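You operate a simulated robot arm through the tools that you are given. There is no shell and no other tool. Be economical: measure what you need, move in short steps, check, and stop when the job is done.

You are at the controls of a simulated robot arm. One attempt, no reset.

JOB
Fit the 40 ml tube in the dose slide and dose the jar on the jar slide once.
Fine: the old tube goes on the wide mat; push the jar slide in and leave it in. Set down upright: square tube.
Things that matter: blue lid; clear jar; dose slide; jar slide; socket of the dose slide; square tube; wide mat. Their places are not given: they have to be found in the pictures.

It is judged by the outcome, as a careful person would: the job done as asked, and still so three seconds after it is handed in. It fails if anything else is knocked over, pushed out of place, dropped, spilled or broken.

ROBOT AND FRAMES
A 7-joint arm with a two-finger parallel gripper, fixed in place. Base frame: the origin is at the foot of the arm, x ahead of it, y to its left, z up; the work surface is at about z = 840. Readings come in mm, degrees, newtons and seconds.
With the tool pointing down near the work surface it reaches from about 300 to 700 mm from the base axis. Its first joint turns from -66.0 to 66.0 degrees. Payload 1.57 kg.
The tool frame sits at the grasp point between the pads (the TCP): z along the fingers, y along the line on which they close. The tips reach 30 mm beyond it. Largest opening 110 mm; finger width 24, thickness 12; the body of the gripper, 48 by 112 mm, starts 78 mm behind the TCP.
Orientation is that of the tool frame in the base frame, as a unit quaternion [w, x, y, z]. With the fingers straight down and closing along the base's y, the tool's x points along the base's -x, its y along +y and its z along -z.

CONTROLS
- The arm moves only by the tool apply_moves. Its argument "plan" is a list of rows, each a list of 7 numbers: the shift along the tool's x, y, z in mm, then the turn, a rotation vector about the tool's x, y, z in degrees, then the opening in per cent of the stroke, from 0 (shut) to 100 (fully open). In form: [[dx, dy, dz, wx, wy, wz, gripper], ...]. A call has 1 to 8 rows; each row is the pose to reach, as a shift and turn from the pose commanded when the call began, along the tool's axes at that moment. Each row takes 0.2 s and may step no farther than 50 mm and 8.6 degrees from the row before; otherwise, or with a gripper value out of range, the whole call is refused. Where a pose cannot be reached the arm comes as near as it can. A force on the tool above 70 N (or 10 N above the force at the start of the call, whichever is more), or a blocked arm, ends the call early, and 0.2 s more pass. Each finger travels about 108 mm/s and halts on what it meets, pressing with about 43 N; the grip force reading is that of the motor and also rises with nothing between the fingers. The clock runs only during rows and for 0.2 s after the last one: add rows that repeat a pose to give the fingers time. The reply holds the time, the measured pose of the TCP, the force on the tool along the base axes, the opening and the grip force, in the units named above and with some noise, with the torque about the TCP (base axes, N m) and any sound that the robot's microphone picked up.
- Cameras (640 x 400 px; columns grow to the right, rows downward): "scene" is fixed at [146.4, -377.9, 1404.3]; the picture's right is [0.85, -0.52, 0.00], its down [-0.27, -0.44, -0.85] and it looks along [0.44, 0.73, -0.52] (base axes); focal length 274 px, centre (320, 200). "wrist" rides on the gripper at [70, 16, -141] in the tool frame; the picture's right is [-0.23, 0.97, 0.00], its down [-0.85, -0.20, -0.48] and it looks along [-0.47, -0.11, 0.88] (tool axes); focal length 222 px, centre (320, 200).
- grab_frame(camera): a new picture of that camera. It takes no simulated time.
- pixel_to_xyz(camera, pixels): for up to 12 pixels [column, row] of the newest picture of that camera ("zoom" is the newest enlarged one), the place [x, y, z] in the base frame of the surface seen there, good to about 2 mm, but the place of the scene camera against the robot may be out by one fixed shift of up to 18 mm in any direction. It takes no simulated time.
- close_up(camera, box): a new picture of the part [left, top, right, bottom] of that camera's present view, enlarged. It takes no simulated time.
- sign_off(): hands the job in; it is judged then, once.

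Work in short steps. Measure before you move; look again where a grasp or a placing could have gone wrong, and mend it. You have 80 turns and 54 pictures in all, those below and enlarged ones among them. Open the gripper and draw the arm clear of the work before you hand the job in, unless the task says otherwise; then end with one line.

The tools are called after ">>>" by a JSON object that holds its "method" and its "body". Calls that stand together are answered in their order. apply_moves: Moves the arm, as the interface text tells. Its arguments: {"type":"object","properties":{"plan":{"type":"array","items":{"type":"array","items":{"type":"number"}}}},"required":["plan"]} The other tools are called the same way: grab_frame (camera) takes a picture; pixel_to_xyz (camera, pixels) gives the place of the surface under pixels of a picture; close_up (camera, box) takes an enlarged picture of a part of a camera's view; sign_off () hands the job in.

At the start:

```text
time: 0.0
ee_pos: [375.2, 62.6, 1236.6]
tcp_rot: [0.0, 0.0, 1.0, 0.0]
force: [-0.5, 0.1, -0.4]
torque: [0.02, -0.01, 0.0]
width: 109.8
grasp_force: 0.0
```

scene: 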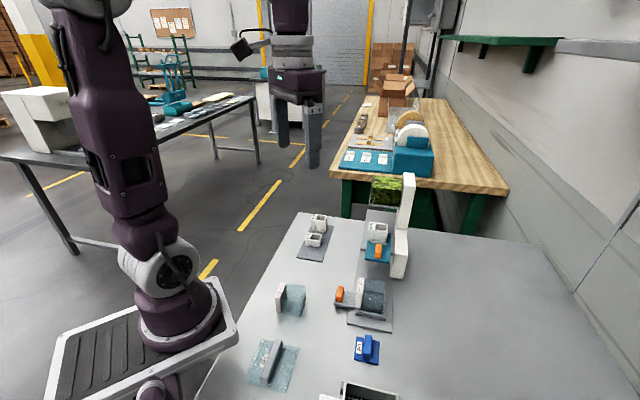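
wrist: 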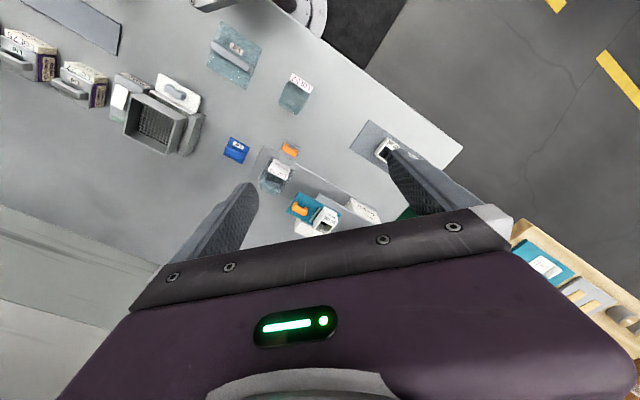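

The scene shows a machine around (375,260), with tubes and mats nearby. I take enlarged views to identify the parts.

>>> {"method": "close_up", "body": {"camera": "scene", "box": [320, 160, 440, 340]}}

>>> {"method": "close_up", "body": {"camera": "scene", "box": [230, 200, 420, 400]}}

>>> {"method": "close_up", "body": {"camera": "wrist", "box": [180, 0, 440, 240]}}

>>> {"method": "close_up", "body": {"camera": "wrist", "box": [0, 0, 240, 180]}}

```text
2.22 times, centred on (380, 250) of scene
```

zoom: 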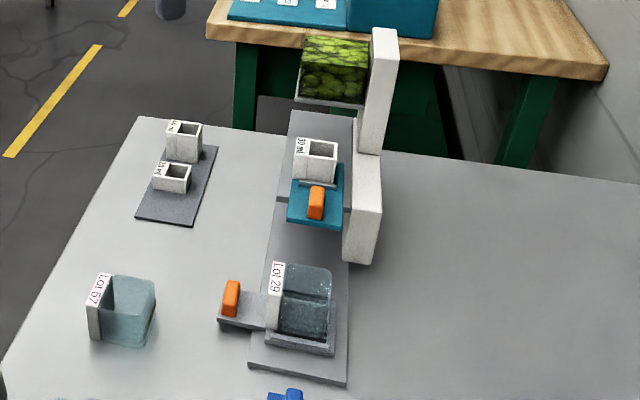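

```text
2.00 times, centred on (325, 300) of scene
```

zoom: 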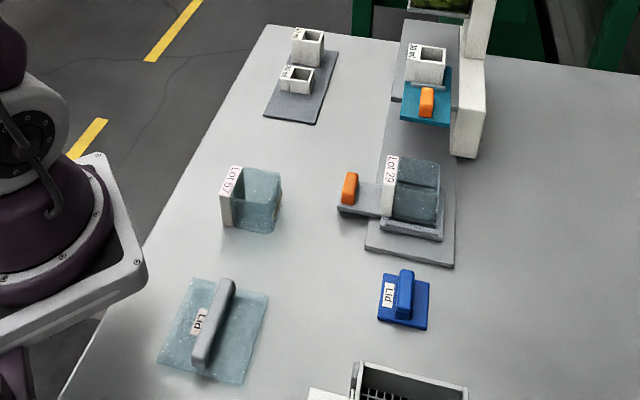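

```text
1.67 times, centred on (310, 120) of wrist
```

zoom: 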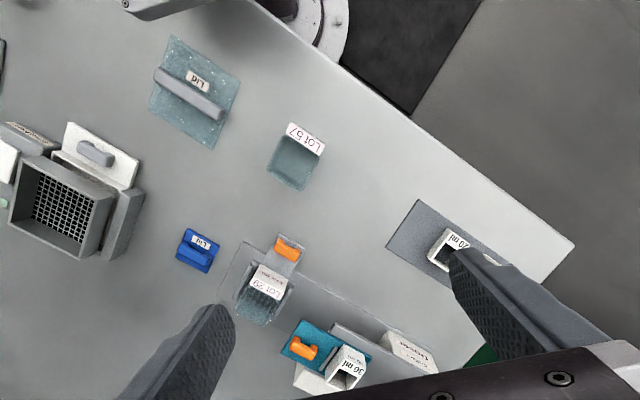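

```text
2.22 times, centred on (120, 90) of wrist
```

zoom: 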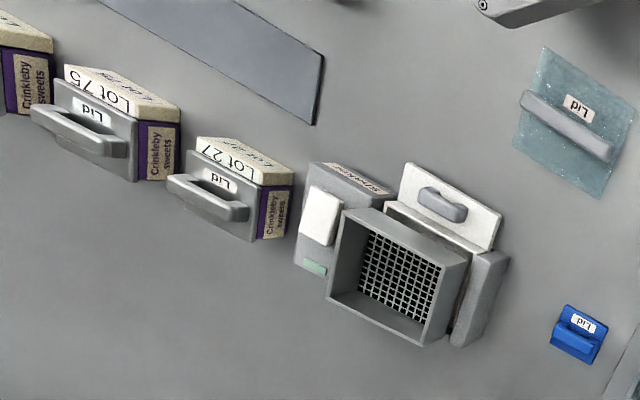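

The mat at (318,240) holds two square tubes; I need the labels and the details of the machine, so I zoom in more.

>>> {"method": "close_up", "body": {"camera": "scene", "box": [285, 200, 345, 260]}}

>>> {"method": "close_up", "body": {"camera": "scene", "box": [325, 210, 425, 335]}}

>>> {"method": "close_up", "body": {"camera": "wrist", "box": [220, 120, 420, 240]}}

```text
6.67 times, centred on (315, 230) of scene
```

zoom: 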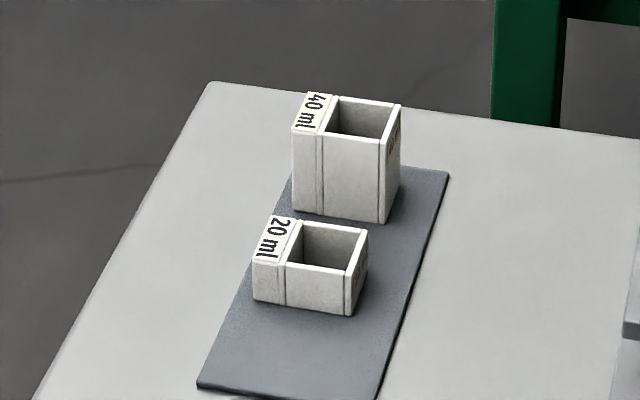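

```text
3.20 times, centred on (375, 272) of scene
```

zoom: 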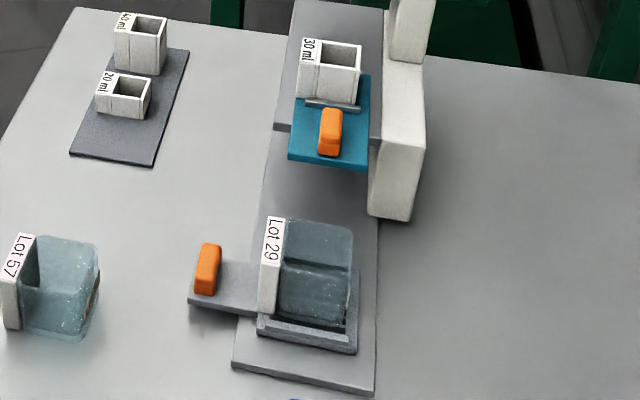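

```text
3.20 times, centred on (320, 180) of wrist
```

zoom: 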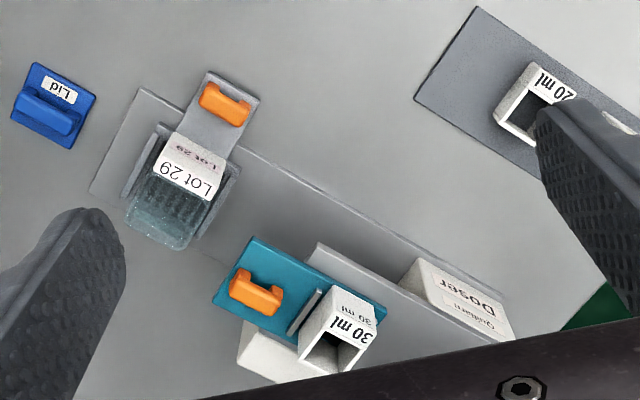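

Next I measure the main items in the scene picture: tubes, slides, jar, mats.

>>> {"method": "grab_frame", "body": {"camera": "scene"}}

>>> {"method": "pixel_to_xyz", "body": {"camera": "scene", "pixels": [[318, 214], [311, 234], [297, 256], [330, 226], [376, 227], [378, 250], [371, 289], [340, 294], [372, 323], [401, 270], [388, 190], [290, 298]]}}

>>> {"method": "grab_frame", "body": {"camera": "wrist"}}

>>> {"method": "pixel_to_xyz", "body": {"camera": "wrist", "pixels": [[115, 52], [118, 26], [30, 0], [365, 122], [349, 149], [300, 208], [322, 222], [289, 150], [275, 173], [365, 208], [302, 226], [236, 150]]}}

```text
44 pictures are left
```

scene: 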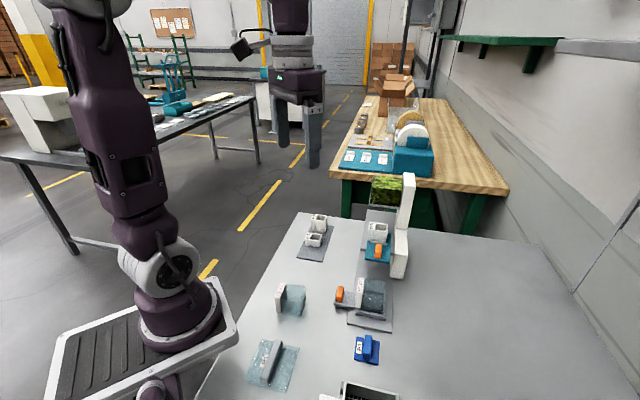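

```text
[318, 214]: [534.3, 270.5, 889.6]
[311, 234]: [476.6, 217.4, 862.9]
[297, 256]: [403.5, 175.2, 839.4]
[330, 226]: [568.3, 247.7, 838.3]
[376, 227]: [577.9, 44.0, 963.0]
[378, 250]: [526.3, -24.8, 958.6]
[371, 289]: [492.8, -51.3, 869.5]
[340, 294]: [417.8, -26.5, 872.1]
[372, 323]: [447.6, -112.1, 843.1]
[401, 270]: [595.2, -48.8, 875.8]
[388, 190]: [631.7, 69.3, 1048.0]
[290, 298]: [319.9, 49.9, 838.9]
```

```text
43 pictures are left
```

wrist: 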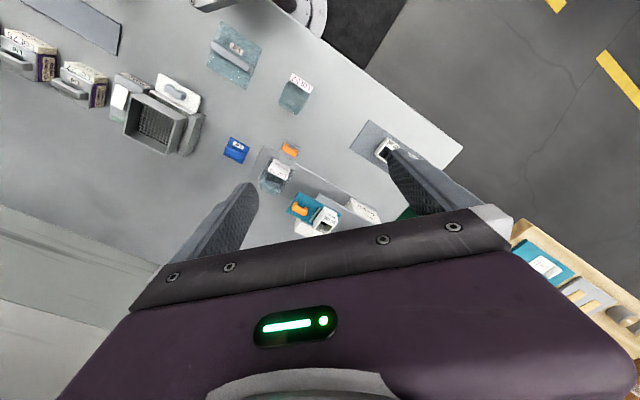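

```text
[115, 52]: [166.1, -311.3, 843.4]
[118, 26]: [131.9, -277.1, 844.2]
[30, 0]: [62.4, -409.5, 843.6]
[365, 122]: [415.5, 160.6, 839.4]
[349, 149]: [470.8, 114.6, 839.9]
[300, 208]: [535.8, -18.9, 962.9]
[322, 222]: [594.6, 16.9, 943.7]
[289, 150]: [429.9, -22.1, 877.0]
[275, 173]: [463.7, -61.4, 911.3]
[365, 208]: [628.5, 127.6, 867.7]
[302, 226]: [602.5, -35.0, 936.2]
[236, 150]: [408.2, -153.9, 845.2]
```

A second mat lies far right at (120,-340), mostly out of view. I shift the arm to the right and forward to see machine and mat better.

>>> {"method": "apply_moves", "body": {"plan": [[-25, -40, 0, 0, 0, 0, 100], [-50, -80, 0, 0, 0, 0, 100], [-70, -110, 0, 0, 0, 0, 100]]}}

>>> {"method": "grab_frame", "body": {"camera": "wrist"}}

>>> {"method": "close_up", "body": {"camera": "wrist", "box": [250, 80, 450, 230]}}

```text
time: 0.8
ee_pos: [445.0, -46.0, 1239.6]
tcp_rot: [-0.001, 0.0, 1.0, 0.0]
force: [0.5, -0.8, -0.4]
torque: [0.0, 0.0, -0.01]
width: 109.9
grasp_force: 0.2
```

```text
42 pictures are left
```

wrist: 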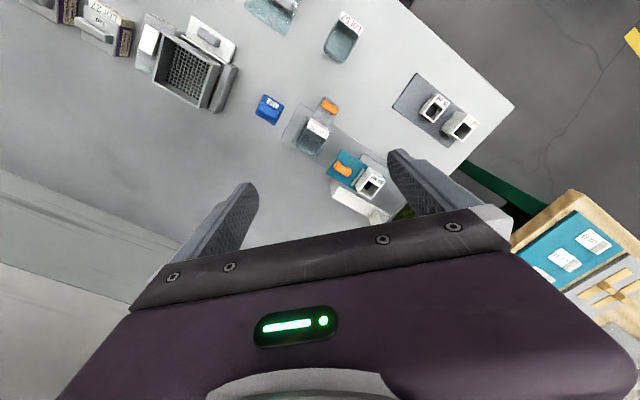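

```text
2.67 times, centred on (350, 155) of wrist
```

zoom: 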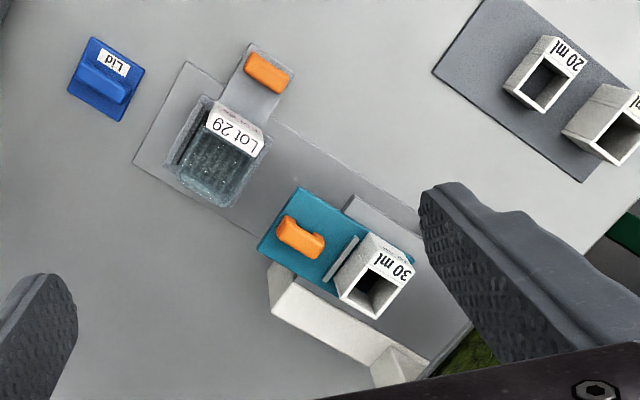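

Machine clear: teal dose slide with 30 ml tube, hopper behind. Now I look at the right side to find the other mat.

>>> {"method": "apply_moves", "body": {"plan": [[40, -25, 0, 0, 0, 0, 100], [80, -50, 0, 0, 0, 0, 100], [115, -85, 0, 0, 0, 0, 100], [150, -120, 0, 0, 0, 0, 100], [150, -165, 0, 0, 0, 0, 100], [150, -210, 0, 0, 0, 0, 100]]}}

>>> {"method": "grab_frame", "body": {"camera": "wrist"}}

>>> {"method": "grab_frame", "body": {"camera": "scene"}}

```text
time: 2.2
ee_pos: [295.1, -256.7, 1236.0]
tcp_rot: [0.0, 0.0, 1.0, 0.0]
force: [0.8, 0.0, 0.0]
torque: [0.03, -0.03, 0.0]
width: 109.9
grasp_force: 0.0
```

```text
40 pictures are left
```

wrist: 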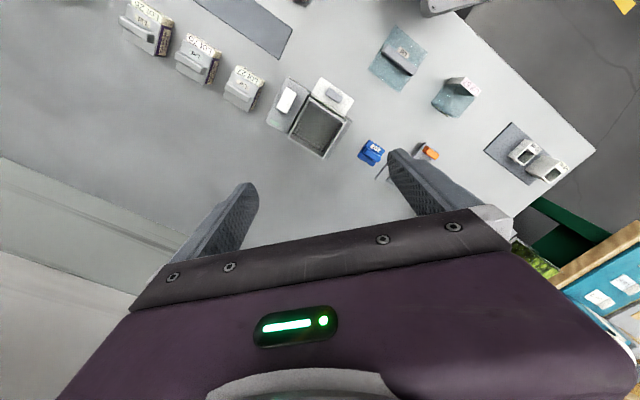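

```text
39 pictures are left
```

scene: 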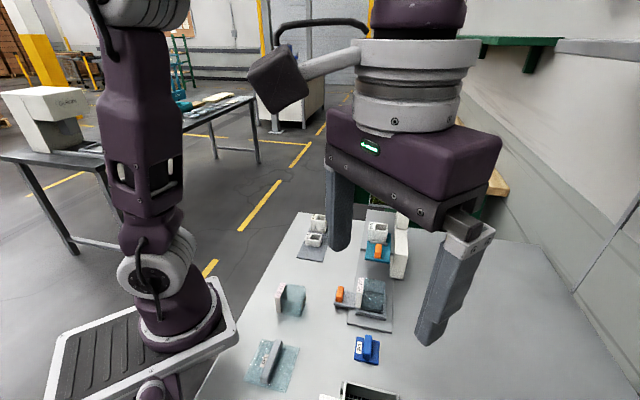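

I measure both mats' corners: right mat at (290,28)/(275,58)/(195,0), tube mat corners (511,123),(484,150),(527,184).

>>> {"method": "pixel_to_xyz", "body": {"camera": "wrist", "pixels": [[291, 29], [275, 57], [198, 2], [255, 1], [511, 124], [486, 150], [527, 183], [524, 152], [549, 170], [575, 167]]}}

>>> {"method": "apply_moves", "body": {"plan": [[45, -8, 0, 0, 0, 0, 100], [85, -16, 0, 0, 0, 0, 100]]}}

>>> {"method": "grab_frame", "body": {"camera": "wrist"}}

```text
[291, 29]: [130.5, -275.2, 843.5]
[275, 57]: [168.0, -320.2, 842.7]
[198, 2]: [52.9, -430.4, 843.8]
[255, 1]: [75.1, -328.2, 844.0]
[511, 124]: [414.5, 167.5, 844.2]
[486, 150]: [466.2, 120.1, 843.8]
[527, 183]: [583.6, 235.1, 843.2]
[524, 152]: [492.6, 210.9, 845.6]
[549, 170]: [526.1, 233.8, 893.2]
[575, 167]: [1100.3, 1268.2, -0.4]
```

```text
time: 2.8
ee_pos: [213.9, -271.2, 1240.0]
tcp_rot: [0.001, 0.0, 1.0, 0.0]
force: [-0.3, 0.9, 0.0]
torque: [-0.03, -0.01, -0.03]
width: 109.6
grasp_force: 0.2
```

```text
38 pictures are left
```

wrist: 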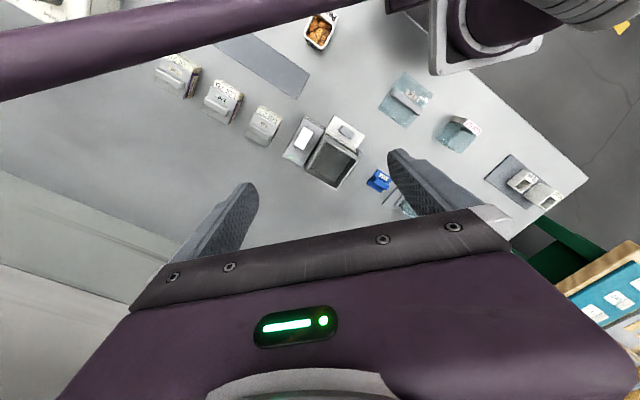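

The tube mat is 70 mm wide against 58 for the right mat, so the tube mat (near end centre ≈ (440,144)) is the wide mat. Next I go above the machine for a closer look.

>>> {"method": "apply_moves", "body": {"plan": [[-40, 26, 0, 0, 0, 0, 100], [-80, 52, 0, 0, 0, 0, 100], [-120, 80, 0, 0, 0, 0, 100], [-158, 108, 0, 0, 0, 0, 100], [-196, 136, 0, 0, 0, 0, 100], [-234, 164, 0, 0, 0, 0, 100], [-272, 192, 5, 0, 0, 0, 100], [-310, 220, 15, 0, 0, 0, 100]]}}

>>> {"method": "grab_frame", "body": {"camera": "wrist"}}

>>> {"method": "close_up", "body": {"camera": "wrist", "box": [240, 20, 480, 200]}}

```text
time: 4.6
ee_pos: [519.8, -52.8, 1223.2]
tcp_rot: [0.0, 0.001, 1.0, 0.001]
force: [0.4, -0.1, -1.4]
torque: [0.01, 0.01, -0.03]
width: 109.9
grasp_force: 0.1
```

```text
37 pictures are left
```

wrist: 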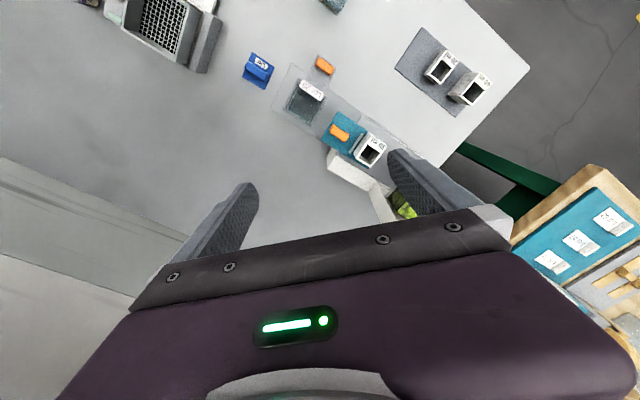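

```text
2.22 times, centred on (360, 110) of wrist
```

zoom: 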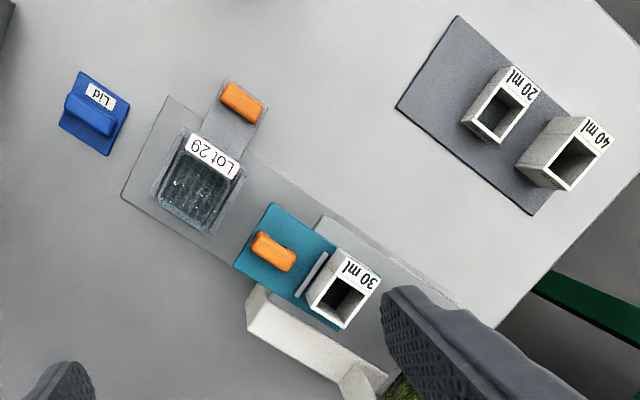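

Good view from above. I measure tube top corners, handles, base edge and jar from this zoom.

>>> {"method": "pixel_to_xyz", "body": {"camera": "zoom", "pixels": [[340, 249], [379, 277], [308, 301], [344, 327], [508, 67], [536, 94], [462, 118], [497, 140], [563, 118], [604, 142], [525, 163], [567, 190]]}}

>>> {"method": "pixel_to_xyz", "body": {"camera": "zoom", "pixels": [[262, 238], [286, 262], [253, 250], [292, 256], [272, 204], [237, 264], [328, 262], [345, 295], [242, 103], [165, 97], [122, 195], [214, 150]]}}

>>> {"method": "pixel_to_xyz", "body": {"camera": "zoom", "pixels": [[255, 297], [340, 350], [365, 372], [400, 385], [324, 218], [440, 295], [190, 195], [225, 90], [268, 106], [395, 106], [530, 214], [457, 15]]}}

```text
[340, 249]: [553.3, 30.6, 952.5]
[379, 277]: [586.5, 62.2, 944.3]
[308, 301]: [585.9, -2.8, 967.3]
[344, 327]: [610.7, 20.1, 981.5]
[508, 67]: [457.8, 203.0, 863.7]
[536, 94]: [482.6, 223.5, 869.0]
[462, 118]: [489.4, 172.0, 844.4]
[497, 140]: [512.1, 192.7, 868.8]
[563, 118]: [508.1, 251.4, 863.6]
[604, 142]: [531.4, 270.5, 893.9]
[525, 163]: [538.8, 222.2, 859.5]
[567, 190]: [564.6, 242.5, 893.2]
```

```text
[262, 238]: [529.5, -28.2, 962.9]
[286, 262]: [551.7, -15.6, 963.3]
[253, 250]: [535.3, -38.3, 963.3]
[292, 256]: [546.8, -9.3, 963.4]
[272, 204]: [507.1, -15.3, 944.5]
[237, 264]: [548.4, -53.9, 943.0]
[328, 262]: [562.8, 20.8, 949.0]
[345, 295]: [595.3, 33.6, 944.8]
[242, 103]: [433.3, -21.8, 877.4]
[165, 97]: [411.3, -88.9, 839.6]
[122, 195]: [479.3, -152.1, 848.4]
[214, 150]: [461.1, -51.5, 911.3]
```

```text
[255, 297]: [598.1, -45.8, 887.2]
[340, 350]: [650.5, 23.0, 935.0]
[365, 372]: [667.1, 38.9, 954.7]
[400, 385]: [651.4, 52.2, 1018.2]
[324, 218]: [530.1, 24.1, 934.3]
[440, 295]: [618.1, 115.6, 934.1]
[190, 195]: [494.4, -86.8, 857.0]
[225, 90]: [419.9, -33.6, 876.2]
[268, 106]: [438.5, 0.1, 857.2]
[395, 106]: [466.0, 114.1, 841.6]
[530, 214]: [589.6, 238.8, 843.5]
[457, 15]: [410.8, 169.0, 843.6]
```

Channel direction is u≈(0.70,0.715) (45.5°) and both tube rows align with it. I yaw the tool -45° about its z and go above the dose slide handle (540,-25) for a close look.

>>> {"method": "apply_moves", "body": {"plan": [[0, 0, 0, 0, 0, -8, 100], [-5, 5, 0, 0, 0, -16, 100], [-10, 10, 10, 0, 0, -24, 100], [-15, 20, 30, 0, 0, -32, 100], [-20, 28, 50, 0, 0, -40, 100], [-20, 28, 80, 0, 0, -45.5, 100]]}}

>>> {"method": "grab_frame", "body": {"camera": "wrist"}}

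>>> {"method": "close_up", "body": {"camera": "wrist", "box": [220, 80, 420, 220]}}

```text
time: 6.0
ee_pos: [540.0, -23.3, 1140.8]
tcp_rot: [0.0, -0.387, 0.922, 0.0]
force: [-0.8, 0.4, 0.0]
torque: [-0.01, -0.01, -0.01]
width: 110.1
grasp_force: 0.0
```

```text
35 pictures are left
```

wrist: 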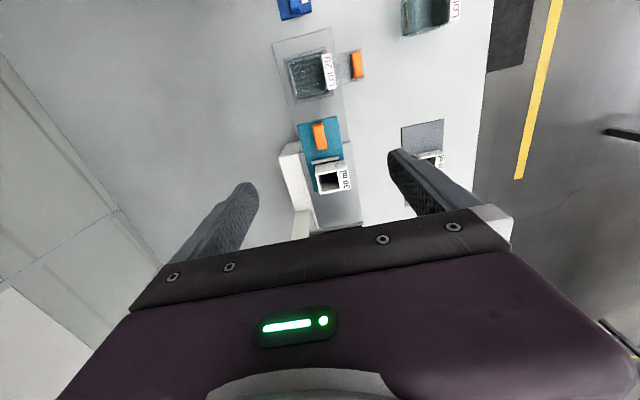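

```text
2.86 times, centred on (320, 150) of wrist
```

zoom: 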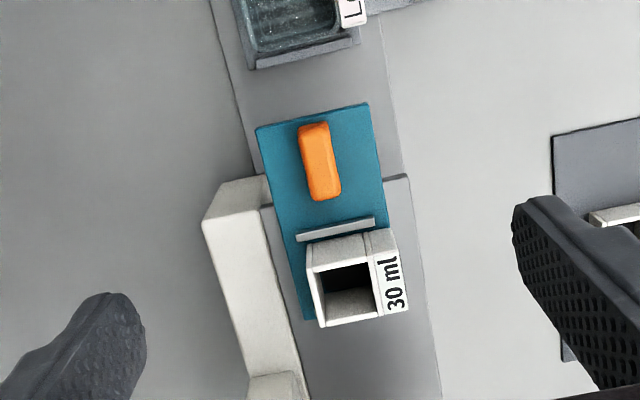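

Now I measure the handle, tube and bar from this closer zoom.

>>> {"method": "pixel_to_xyz", "body": {"camera": "zoom", "pixels": [[301, 128], [326, 124], [312, 196], [338, 192], [313, 245], [391, 232], [406, 308], [324, 324], [367, 240], [380, 318], [336, 230], [308, 317]]}}

>>> {"method": "pixel_to_xyz", "body": {"camera": "zoom", "pixels": [[258, 130], [368, 106], [384, 190], [225, 200], [262, 190], [285, 360], [408, 180], [430, 340], [345, 290], [350, 305], [270, 385], [295, 372]]}}

```text
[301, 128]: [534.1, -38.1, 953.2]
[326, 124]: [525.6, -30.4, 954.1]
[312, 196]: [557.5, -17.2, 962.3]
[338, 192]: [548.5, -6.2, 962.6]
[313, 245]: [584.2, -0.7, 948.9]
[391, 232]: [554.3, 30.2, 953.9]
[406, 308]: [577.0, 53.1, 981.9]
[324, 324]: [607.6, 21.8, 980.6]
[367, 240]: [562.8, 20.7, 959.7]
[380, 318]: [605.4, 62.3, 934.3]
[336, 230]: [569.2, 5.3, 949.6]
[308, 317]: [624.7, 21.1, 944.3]
```

```text
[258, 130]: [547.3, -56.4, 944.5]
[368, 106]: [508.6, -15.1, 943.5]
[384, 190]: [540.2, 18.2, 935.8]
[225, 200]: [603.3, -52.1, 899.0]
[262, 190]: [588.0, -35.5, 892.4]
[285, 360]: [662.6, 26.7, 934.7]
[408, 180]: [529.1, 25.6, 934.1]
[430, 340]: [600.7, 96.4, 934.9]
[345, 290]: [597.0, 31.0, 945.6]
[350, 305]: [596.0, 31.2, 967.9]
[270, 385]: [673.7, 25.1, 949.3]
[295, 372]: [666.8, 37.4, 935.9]
```

Tube 30 ml: centre ≈(581,26), top z 981, 44 mm across v, 32 along u. Before descending I check the hopper's extent in the scene.

>>> {"method": "close_up", "body": {"camera": "scene", "box": [340, 160, 440, 240]}}

>>> {"method": "pixel_to_xyz", "body": {"camera": "scene", "pixels": [[373, 178], [402, 180], [385, 179], [372, 200], [398, 203], [408, 176], [372, 212], [376, 229], [383, 223], [378, 246]]}}

```text
5.00 times, centred on (390, 200) of scene
```

zoom: 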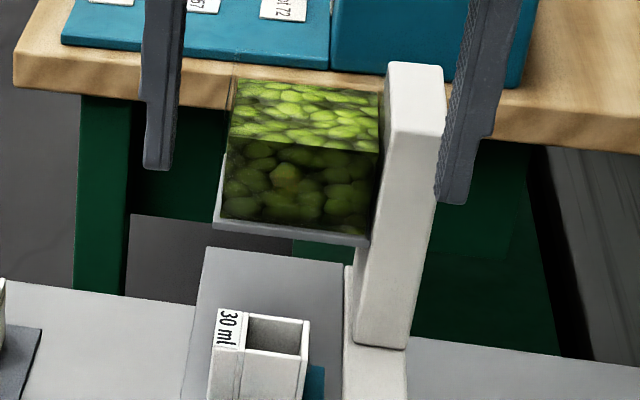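

```text
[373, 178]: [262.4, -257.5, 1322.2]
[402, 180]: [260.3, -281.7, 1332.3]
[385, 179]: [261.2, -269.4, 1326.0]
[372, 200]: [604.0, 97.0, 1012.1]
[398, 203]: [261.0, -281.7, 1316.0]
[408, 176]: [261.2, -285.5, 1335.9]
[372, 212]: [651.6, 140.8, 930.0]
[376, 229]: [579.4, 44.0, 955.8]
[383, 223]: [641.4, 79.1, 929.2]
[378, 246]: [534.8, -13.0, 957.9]
```

I re-measure on the newest enlarged picture.

>>> {"method": "pixel_to_xyz", "body": {"camera": "zoom", "pixels": [[236, 95], [240, 135], [370, 150], [375, 105], [225, 215], [355, 235], [410, 75], [395, 130], [380, 340], [240, 330], [300, 330], [270, 270]]}}

```text
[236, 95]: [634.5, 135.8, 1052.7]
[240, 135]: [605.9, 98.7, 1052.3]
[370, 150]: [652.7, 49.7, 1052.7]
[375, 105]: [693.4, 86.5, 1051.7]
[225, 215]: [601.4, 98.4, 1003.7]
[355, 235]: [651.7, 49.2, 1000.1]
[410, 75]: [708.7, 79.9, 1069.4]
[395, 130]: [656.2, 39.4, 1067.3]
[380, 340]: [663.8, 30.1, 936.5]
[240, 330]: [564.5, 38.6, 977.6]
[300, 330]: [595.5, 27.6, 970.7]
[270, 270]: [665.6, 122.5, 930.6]
```

Hopper: z 1000–1052, centre ≈(648,92), so the dose stroke is ≈94 mm inward. I move above the 30 ml tube with 66% opening and pause over it at z≈1018.

>>> {"method": "apply_moves", "body": {"plan": [[-40, 3, 0, 0, 0, 0, 80], [-64, 5.3, 20, 0, 0, 0.5, 64], [-64, 5.3, 60, 0, 0, 0.5, 64], [-64, 5.3, 100, 0, 0, 0.5, 64], [-64, 5.3, 122, 0, 0, 0.5, 64], [-64, 5.3, 122, 0, 0, 0.5, 64]]}}

>>> {"method": "close_up", "body": {"camera": "scene", "box": [320, 170, 440, 260]}}

>>> {"method": "grab_frame", "body": {"camera": "wrist"}}

```text
time: 7.4
ee_pos: [581.8, 24.6, 1018.9]
tcp_rot: [-0.001, -0.384, 0.923, 0.0]
force: [0.5, -0.5, -0.6]
torque: [0.0, -0.01, -0.01]
width: 70.2
grasp_force: 0.1
```

```text
4.44 times, centred on (380, 215) of scene
```

zoom: 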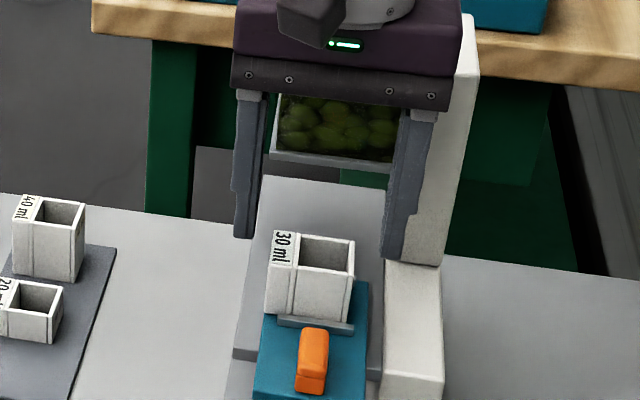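

```text
31 pictures are left
```

wrist: 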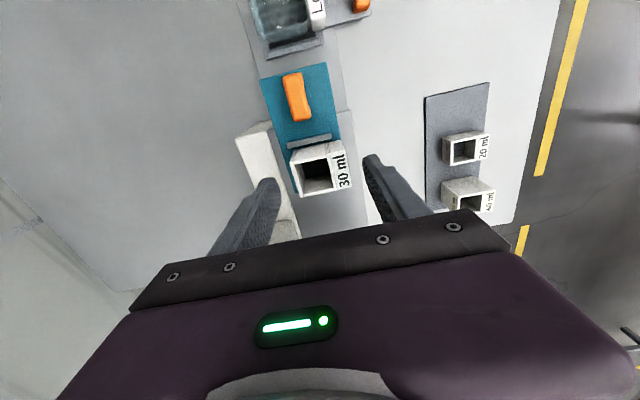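

The tube sits centred between the fingers. I descend 35 mm and close.

>>> {"method": "apply_moves", "body": {"plan": [[0, 0, 20, 0, 0, 0, 64], [0, 0, 35, 0, 0, 0, 64], [0, 0, 35, 0, 0, 0, 30], [0, 0, 35, 0, 0, 0, 30]]}}

>>> {"method": "close_up", "body": {"camera": "scene", "box": [320, 170, 440, 260]}}

```text
time: 8.4
ee_pos: [581.9, 24.2, 984.8]
tcp_rot: [0.0, -0.383, 0.924, 0.0]
force: [1.1, 0.5, 0.8]
torque: [0.06, -0.02, -0.02]
width: 46.3
grasp_force: 42.8
```

```text
4.44 times, centred on (380, 215) of scene
```

zoom: 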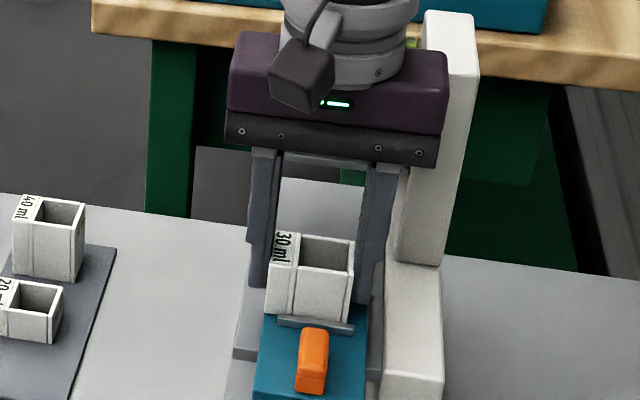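

Gripped at 46 mm. I lift straight up and look at the socket.

>>> {"method": "apply_moves", "body": {"plan": [[0, 0, -8, 0, 0, 0, 30], [0, 0, -25, 0, 0, 0, 30], [0, 0, -60, 0, 0, 0, 30], [0, 0, -95, 0, 0, 0, 30]]}}

>>> {"method": "close_up", "body": {"camera": "scene", "box": [320, 170, 440, 260]}}

>>> {"method": "close_up", "body": {"camera": "wrist", "box": [220, 80, 420, 220]}}

```text
time: 9.4
ee_pos: [582.1, 22.7, 1079.0]
tcp_rot: [-0.001, -0.382, 0.924, -0.001]
force: [0.1, -0.1, 0.5]
torque: [-0.01, 0.04, 0.02]
width: 46.5
grasp_force: 42.5
```

```text
4.44 times, centred on (380, 215) of scene
```

zoom: 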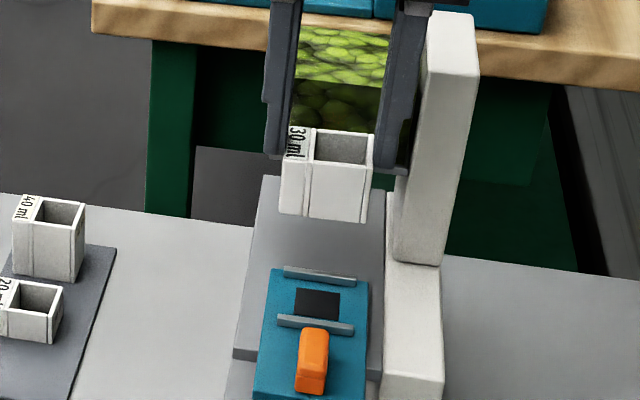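

```text
2.86 times, centred on (320, 150) of wrist
```

zoom: 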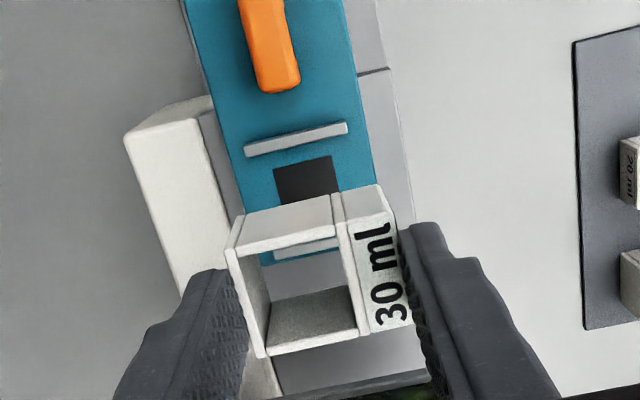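

The socket shows two bars and a hole between them; the tube is in hand. I carry it to the free near end of the wide mat, target (457.5,160.7), pausing 40 mm above.

>>> {"method": "apply_moves", "body": {"plan": [[-2, 46, 0, 0, 0, 0, 30], [-5, 93, 0, 0, 0, 0, 30], [-7, 140, 20, 0, 0, 0, 30], [-9.3, 180, 45, 0, 0, 0, 30], [-9.3, 185.6, 90, 0, 0, 0, 30], [-9.3, 185.6, 135, 0, 0, 0, 30], [-9.3, 185.6, 155, 0, 0, 0, 30]]}}

>>> {"method": "close_up", "body": {"camera": "scene", "box": [270, 180, 390, 270]}}

>>> {"method": "close_up", "body": {"camera": "wrist", "box": [180, 60, 460, 240]}}

```text
refused: row 3 steps farther than a row can; nothing moved
```

```text
4.44 times, centred on (330, 225) of scene
```

zoom: 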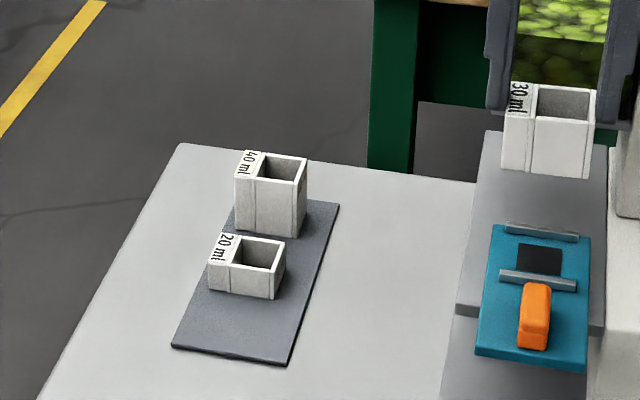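

```text
2.22 times, centred on (320, 150) of wrist
```

zoom: 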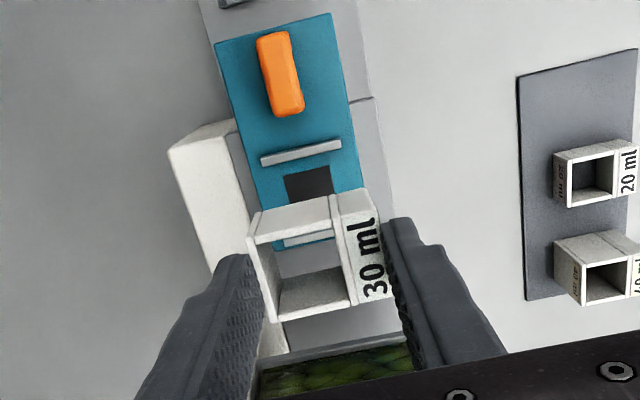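

The call was refused for one step being 51 mm; I use smaller steps.

>>> {"method": "apply_moves", "body": {"plan": [[-2, 46, 0, 0, 0, 0, 30], [-5, 92, 0, 0, 0, 0, 30], [-7, 135, 15, 0, 0, 0, 30], [-9.3, 175, 40, 0, 0, 0, 30], [-9.3, 185.6, 80, 0, 0, 0, 30], [-9.3, 185.6, 125, 0, 0, 0, 30], [-9.3, 185.6, 150, 0, 0, 0, 30]]}}

>>> {"method": "close_up", "body": {"camera": "scene", "box": [270, 180, 390, 270]}}

>>> {"method": "close_up", "body": {"camera": "wrist", "box": [180, 60, 460, 240]}}

```text
time: 11.0
ee_pos: [457.7, 163.5, 930.0]
tcp_rot: [0.001, -0.382, 0.924, 0.0]
force: [0.1, 0.0, 0.3]
torque: [-0.03, 0.0, -0.02]
width: 46.3
grasp_force: 42.6
```

```text
4.44 times, centred on (330, 225) of scene
```

zoom: 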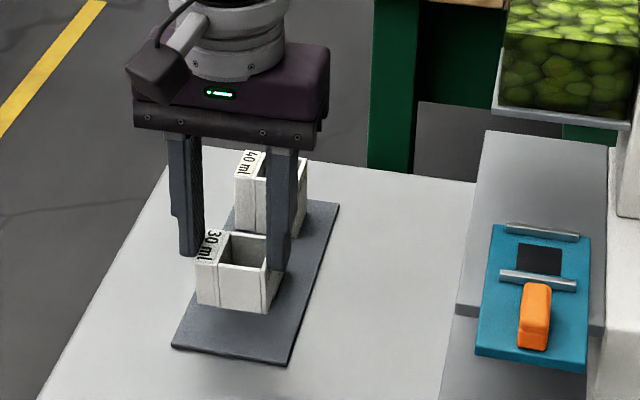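

```text
2.22 times, centred on (320, 150) of wrist
```

zoom: 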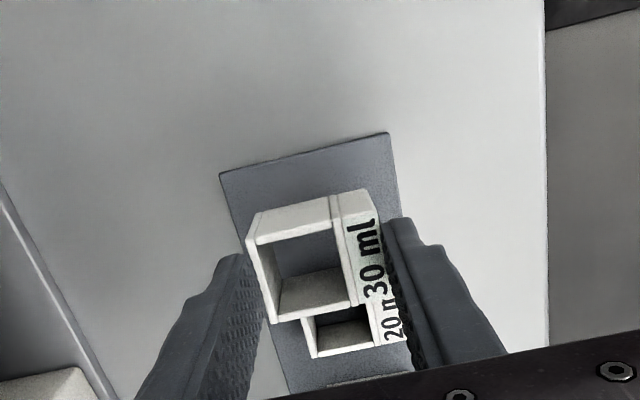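

Tube hangs over the free mat end. I lower to contact.

>>> {"method": "apply_moves", "body": {"plan": [[3, 0, 20, 0, 0, 0, 30], [3, 0, 38, 0, 0, 0, 30], [3, 0, 43, 0, 0, 0, 30]]}}

>>> {"method": "close_up", "body": {"camera": "scene", "box": [280, 205, 340, 250]}}

```text
time: 11.8
ee_pos: [456.1, 161.0, 887.9]
tcp_rot: [0.003, -0.382, 0.924, -0.001]
force: [4.0, 3.7, 41.0]
torque: [0.18, -0.12, 0.0]
width: 46.4
grasp_force: 42.6
```

```text
8.89 times, centred on (310, 228) of scene
```

zoom: 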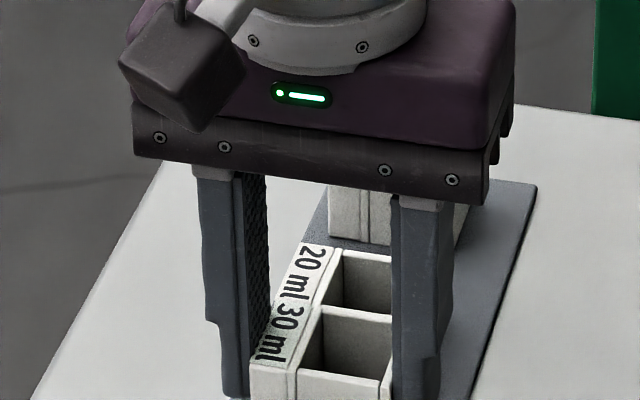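

Contact felt (41 N) at TCP z 888, on the mat. I relieve by 1 mm, open, and rise.

>>> {"method": "apply_moves", "body": {"plan": [[0, 0, -1.5, 0, 0, 0, 30], [0, 0, -1.5, 0, 0, 0, 62], [0, 0, -1.5, 0, 0, 0, 62], [0, 0, -30, 0, 0, 0, 62], [0, 0, -75, 0, 0, 0, 62], [0, 0, -120, 0, 0, 0, 62]]}}

>>> {"method": "close_up", "body": {"camera": "scene", "box": [270, 180, 390, 270]}}

>>> {"method": "close_up", "body": {"camera": "wrist", "box": [180, 60, 460, 240]}}

```text
time: 13.2
ee_pos: [453.7, 154.8, 1009.6]
tcp_rot: [0.0, -0.383, 0.924, 0.0]
force: [0.7, -0.1, -0.9]
torque: [-0.03, 0.0, -0.01]
width: 68.4
grasp_force: 0.1
```

```text
4.44 times, centred on (330, 225) of scene
```

zoom: 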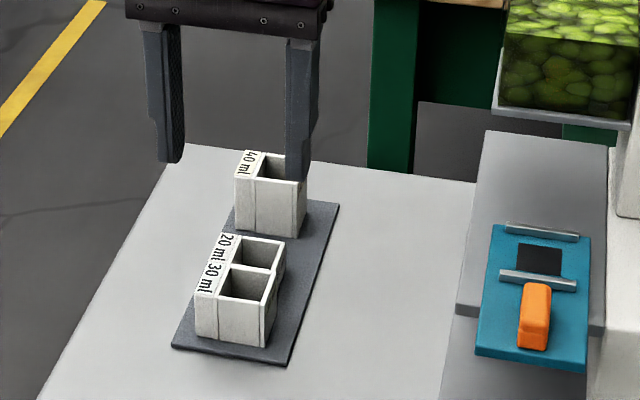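

```text
2.22 times, centred on (320, 150) of wrist
```

zoom: 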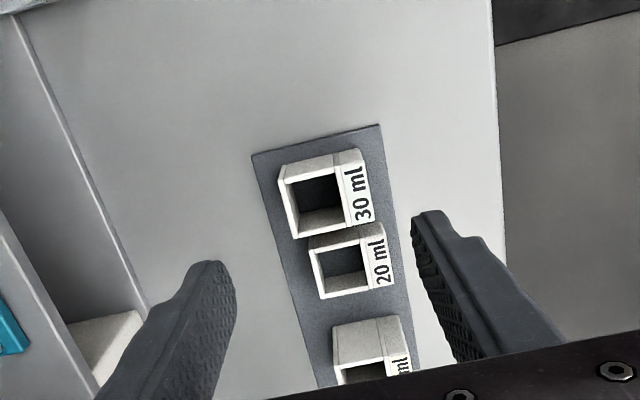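

The 30 ml tube stands upright on the mat. I move along u above the 40 ml tube (est. (537,245)).

>>> {"method": "apply_moves", "body": {"plan": [[-42, 2, 0, 0, 0, 0, 64], [-84, 4, 0, 0, 0, 0, 64], [-122.8, 5.6, 20, 0, 0, 0, 64], [-122.8, 5.6, 40, 0, 0, 0, 64]]}}

>>> {"method": "close_up", "body": {"camera": "wrist", "box": [180, 60, 460, 240]}}

```text
time: 14.2
ee_pos: [537.5, 251.4, 968.9]
tcp_rot: [0.001, -0.382, 0.924, 0.0]
force: [0.0, 0.0, -0.6]
torque: [-0.02, -0.01, 0.0]
width: 70.4
grasp_force: 0.0
```

```text
2.22 times, centred on (320, 150) of wrist
```

zoom: 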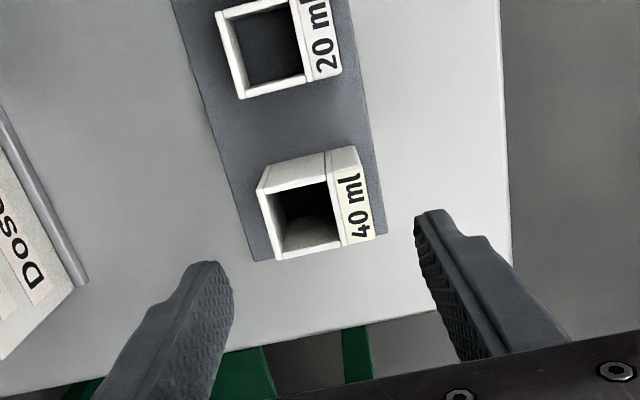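

>>> {"method": "pixel_to_xyz", "body": {"camera": "zoom", "pixels": [[275, 259], [378, 236], [258, 193], [362, 168], [266, 225], [370, 202], [334, 250], [265, 166], [354, 148]]}}

```text
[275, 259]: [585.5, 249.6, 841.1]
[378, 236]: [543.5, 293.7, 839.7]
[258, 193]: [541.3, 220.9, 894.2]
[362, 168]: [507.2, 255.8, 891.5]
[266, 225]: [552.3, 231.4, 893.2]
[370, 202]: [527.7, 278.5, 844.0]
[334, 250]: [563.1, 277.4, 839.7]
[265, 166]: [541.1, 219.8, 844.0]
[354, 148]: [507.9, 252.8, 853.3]
```

40 ml tube centre ≈(535.7,248.7). I correct by 3 mm, descend to z 888 (same grip height as the 30 ml) and close.

>>> {"method": "apply_moves", "body": {"plan": [[3.2, -0.6, 20, 0, 0, 0, 64], [3.2, -0.6, 50, 0, 0, 0, 64], [3.2, -0.6, 80, 0, 0, 0, 64], [3.2, -0.6, 80, 0, 0, 0, 64], [3.2, -0.6, 80, 0, 0, 0, 30], [3.2, -0.6, 80, 0, 0, 0, 30]]}}

>>> {"method": "close_up", "body": {"camera": "wrist", "box": [180, 60, 460, 240]}}

```text
time: 15.6
ee_pos: [535.6, 248.2, 885.7]
tcp_rot: [0.001, -0.382, 0.924, 0.0]
force: [-0.2, -0.2, -0.5]
torque: [0.0, 0.0, 0.01]
width: 46.6
grasp_force: 43.2
```

```text
2.22 times, centred on (320, 150) of wrist
```

zoom: 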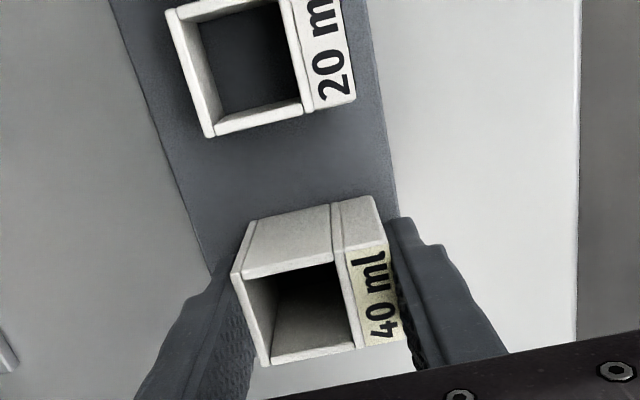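

40 ml tube gripped (46.6 mm). I lift, then go back along -u first (clear of the hopper), then toward the socket, stopping 75 mm short sideways to look.

>>> {"method": "apply_moves", "body": {"plan": [[0, 0, -10, 0, 0, 0, 30], [0, 0, -55, 0, 0, 0, 30], [0, 0, -100, 0, 0, 0, 30], [40, 0, -125, 0, 0, 0, 30], [82, 0, -145, 0, 0, 0, 30], [125, 0, -150, 0, 0, 0, 30], [125, -45, -150, 0, 0, 0, 30], [125, -90, -150, 0, 0, 0, 30]]}}

>>> {"method": "close_up", "body": {"camera": "wrist", "box": [180, 60, 460, 240]}}

>>> {"method": "grab_frame", "body": {"camera": "scene"}}

```text
time: 17.4
ee_pos: [509.2, 95.8, 1034.8]
tcp_rot: [0.001, -0.383, 0.924, 0.001]
force: [0.8, 0.6, -0.5]
torque: [0.01, 0.05, 0.01]
width: 47.0
grasp_force: 42.4
```

```text
2.22 times, centred on (320, 150) of wrist
```

zoom: 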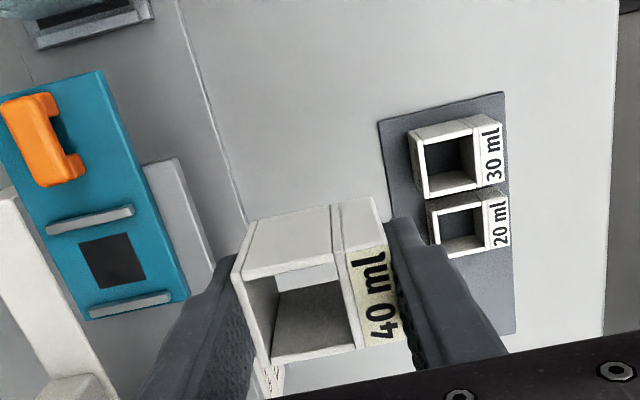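

```text
17 pictures are left
```

scene: 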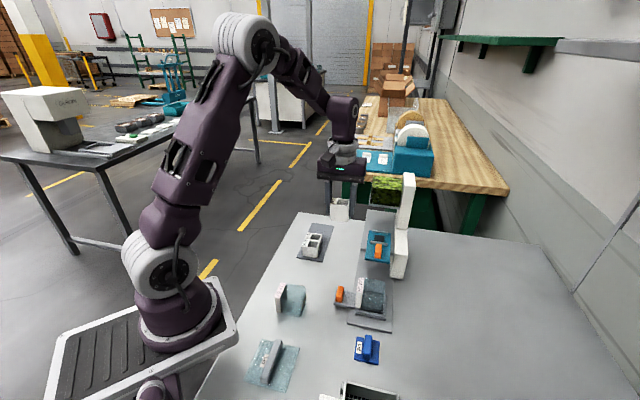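

I measure the bars and hole in the zoom, plus the tube's held edges.

>>> {"method": "pixel_to_xyz", "body": {"camera": "zoom", "pixels": [[48, 230], [131, 211], [91, 314], [169, 296], [80, 245], [129, 234], [98, 289], [146, 277], [244, 272], [338, 250], [269, 364], [405, 335]]}}

```text
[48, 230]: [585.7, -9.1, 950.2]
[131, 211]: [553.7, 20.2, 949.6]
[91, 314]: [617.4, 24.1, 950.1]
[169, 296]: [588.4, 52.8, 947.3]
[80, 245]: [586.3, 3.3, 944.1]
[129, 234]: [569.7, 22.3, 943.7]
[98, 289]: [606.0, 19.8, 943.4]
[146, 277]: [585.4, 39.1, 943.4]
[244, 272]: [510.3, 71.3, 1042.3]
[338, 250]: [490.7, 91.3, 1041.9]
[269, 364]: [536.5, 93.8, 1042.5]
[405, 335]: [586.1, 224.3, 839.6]
```

Socket: hole centre (587,21), bars ±; the 30 ml tube sat at TCP (582,24.2), so the 40 ml goes there too. I move over it and lower to z≈1000 first.

>>> {"method": "apply_moves", "body": {"plan": [[0, -45, 0, 0, 0, 0, 30], [-1, -85, 0, 0, 0, 0, 30], [-1, -102, 0, 0, 0, 0, 30], [-1, -102, 20, 0, 0, 0, 30], [-1, -102, 34, 0, 0, 0, 30], [-1, -102, 34, 0, 0, 0, 30]]}}

>>> {"method": "close_up", "body": {"camera": "scene", "box": [340, 190, 420, 260]}}

```text
time: 18.8
ee_pos: [582.4, 24.3, 1001.2]
tcp_rot: [0.0, -0.384, 0.923, 0.0]
force: [0.1, 0.1, 1.1]
torque: [0.02, -0.01, 0.01]
width: 46.8
grasp_force: 43.0
```

```text
5.71 times, centred on (380, 225) of scene
```

zoom: 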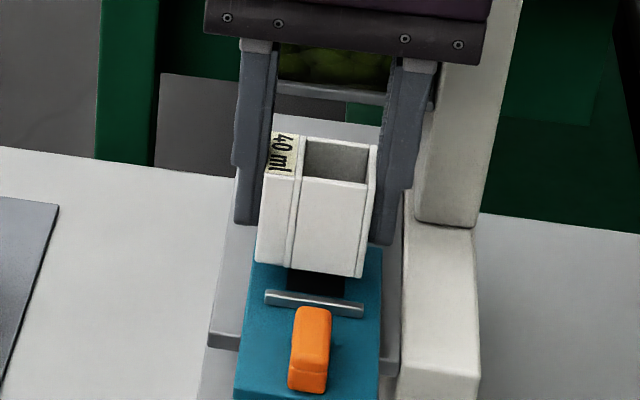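

Position (582.4,24.3) matches. I lower in small steps to contact.

>>> {"method": "apply_moves", "body": {"plan": [[0, 0, 8, 0, 0, 0, 30], [0, 0, 12, 0, 0, 0, 30], [0, 0, 14, 0, 0, 0, 30], [0, 0, 15.5, 0, 0, 0, 30], [0, 0, 17, 0, 0, 0, 30]]}}

>>> {"method": "close_up", "body": {"camera": "scene", "box": [340, 190, 420, 260]}}

```text
time: 20.0
ee_pos: [582.7, 22.9, 985.5]
tcp_rot: [0.0, -0.383, 0.924, 0.001]
force: [-0.8, 0.1, 4.5]
torque: [0.04, 0.02, 0.02]
width: 46.7
grasp_force: 42.7
```

```text
5.71 times, centred on (380, 225) of scene
```

zoom: 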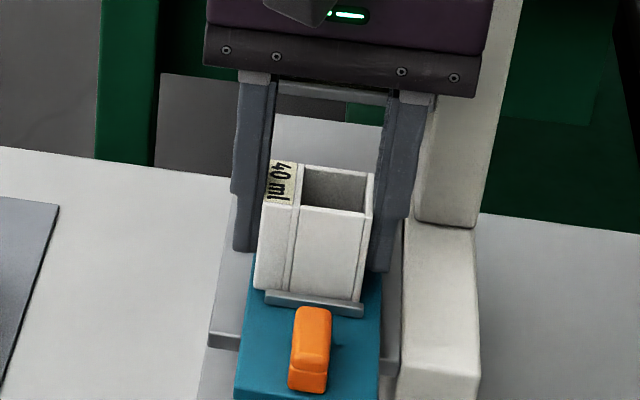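

Light contact; the tube sits behind the front bar. I press one more mm, open, and rise.

>>> {"method": "apply_moves", "body": {"plan": [[0, 0, 0.8, 0, 0, 0, 30], [0, 0, 0.3, 0, 0, 0, 62], [0, 0, 0, 0, 0, 0, 62], [0, 0, -20, 0, 0, 0, 62], [0, 0, -55, 0, 0, 0, 62], [0, 0, -90, 0, 0, 0, 62], [20, 0, -110, 0, 0, 0, 62], [60, 0, -110, 0, 0, 0, 62]]}}

>>> {"method": "close_up", "body": {"camera": "wrist", "box": [220, 20, 460, 220]}}

```text
time: 21.8
ee_pos: [541.7, -19.0, 1095.8]
tcp_rot: [0.0, -0.383, 0.924, 0.0]
force: [0.0, 0.2, 0.6]
torque: [0.03, -0.02, 0.0]
width: 68.0
grasp_force: 0.1
```

```text
2.00 times, centred on (340, 120) of wrist
```

zoom: 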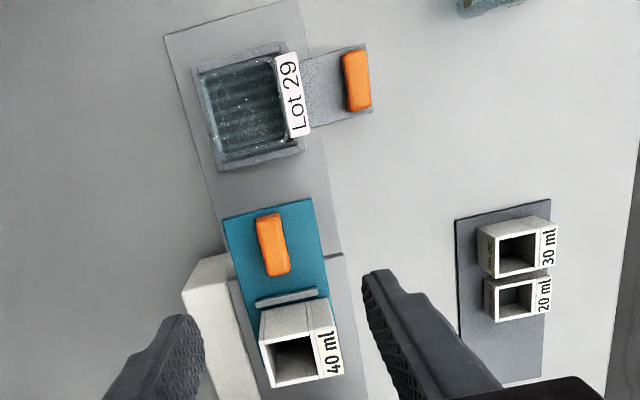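

The 40 ml tube is seated. Now the jar slide: I measure its handle, jar and arm plate in this zoom.

>>> {"method": "pixel_to_xyz", "body": {"camera": "zoom", "pixels": [[345, 58], [364, 54], [369, 102], [351, 107], [357, 80], [330, 62], [362, 46], [370, 115], [276, 57], [298, 136], [205, 100], [228, 166]]}}

>>> {"method": "pixel_to_xyz", "body": {"camera": "zoom", "pixels": [[259, 218], [277, 216], [289, 268], [270, 273], [272, 245], [275, 225], [262, 390], [325, 378], [250, 300], [320, 320]]}}

```text
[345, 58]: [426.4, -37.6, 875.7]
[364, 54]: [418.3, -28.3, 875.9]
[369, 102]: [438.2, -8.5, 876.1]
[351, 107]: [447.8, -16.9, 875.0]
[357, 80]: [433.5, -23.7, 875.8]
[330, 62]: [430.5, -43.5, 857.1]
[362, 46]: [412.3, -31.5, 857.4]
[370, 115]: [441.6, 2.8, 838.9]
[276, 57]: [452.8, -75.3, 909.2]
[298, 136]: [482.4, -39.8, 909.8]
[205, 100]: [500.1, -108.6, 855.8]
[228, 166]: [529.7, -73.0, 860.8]
```

```text
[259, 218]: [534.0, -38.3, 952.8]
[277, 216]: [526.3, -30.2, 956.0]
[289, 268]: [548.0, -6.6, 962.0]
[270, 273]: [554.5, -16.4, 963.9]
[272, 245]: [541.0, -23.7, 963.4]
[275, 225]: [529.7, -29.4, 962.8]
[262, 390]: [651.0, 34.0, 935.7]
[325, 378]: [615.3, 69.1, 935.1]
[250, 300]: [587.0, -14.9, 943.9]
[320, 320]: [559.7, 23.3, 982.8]
```

Jar handle centre (433,-23), top z 876, ~30 mm along u. The palm would meet the 40 ml tube with the present yaw, so I turn the tool +90° (closing along u), starting at height while moving above it.

>>> {"method": "apply_moves", "body": {"plan": [[10, 9, -10, 0, 0, 8.5, 62], [20, 18, -10, 0, 0, 17, 62], [30, 27, -10, 0, 0, 25.5, 62], [40, 36, -10, 0, 0, 34, 62], [50, 46, 0, 0, 0, 42.5, 62], [60, 56, 20, 0, 0, 51, 62], [70, 65, 40, 0, 0, 59.5, 62], [79.6, 74, 60, 0, 0, 68, 62]]}}

```text
time: 23.6
ee_pos: [430.9, -22.6, 1034.4]
tcp_rot: [0.001, 0.201, 0.98, 0.0]
force: [-0.2, 1.0, 0.6]
torque: [-0.01, -0.01, 0.01]
width: 68.3
grasp_force: 0.2
```

Continuing the turn (22° more) and lowering to z≈930.

>>> {"method": "apply_moves", "body": {"plan": [[-1, 0, 30, 0, 0, 8, 62], [-2, 0.4, 65, 0, 0, 15, 62], [-2, 0.4, 100, 0, 0, 22, 62], [-2, 0.4, 100, 0, 0, 22, 62]]}}

>>> {"method": "close_up", "body": {"camera": "wrist", "box": [180, 60, 460, 240]}}

>>> {"method": "close_up", "body": {"camera": "scene", "box": [280, 220, 420, 330]}}

```text
time: 24.6
ee_pos: [435.2, -21.7, 936.0]
tcp_rot: [0.0, 0.383, 0.924, 0.0]
force: [0.1, -0.1, 0.2]
torque: [-0.03, -0.03, 0.02]
width: 68.2
grasp_force: 0.0
```

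```text
2.22 times, centred on (320, 150) of wrist
```

zoom: 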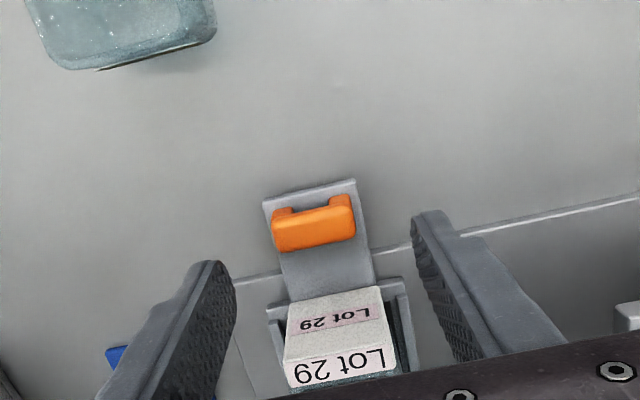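

```text
3.64 times, centred on (350, 275) of scene
```

zoom: 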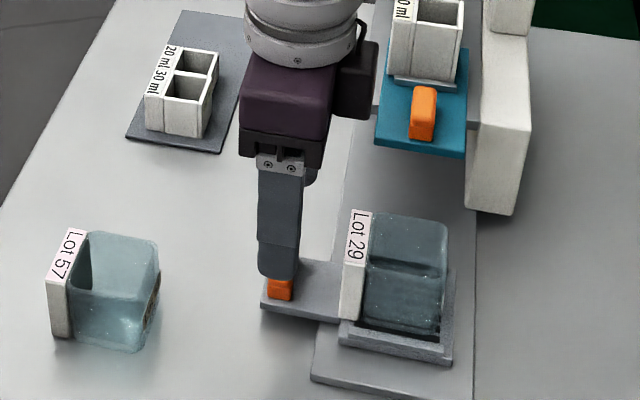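

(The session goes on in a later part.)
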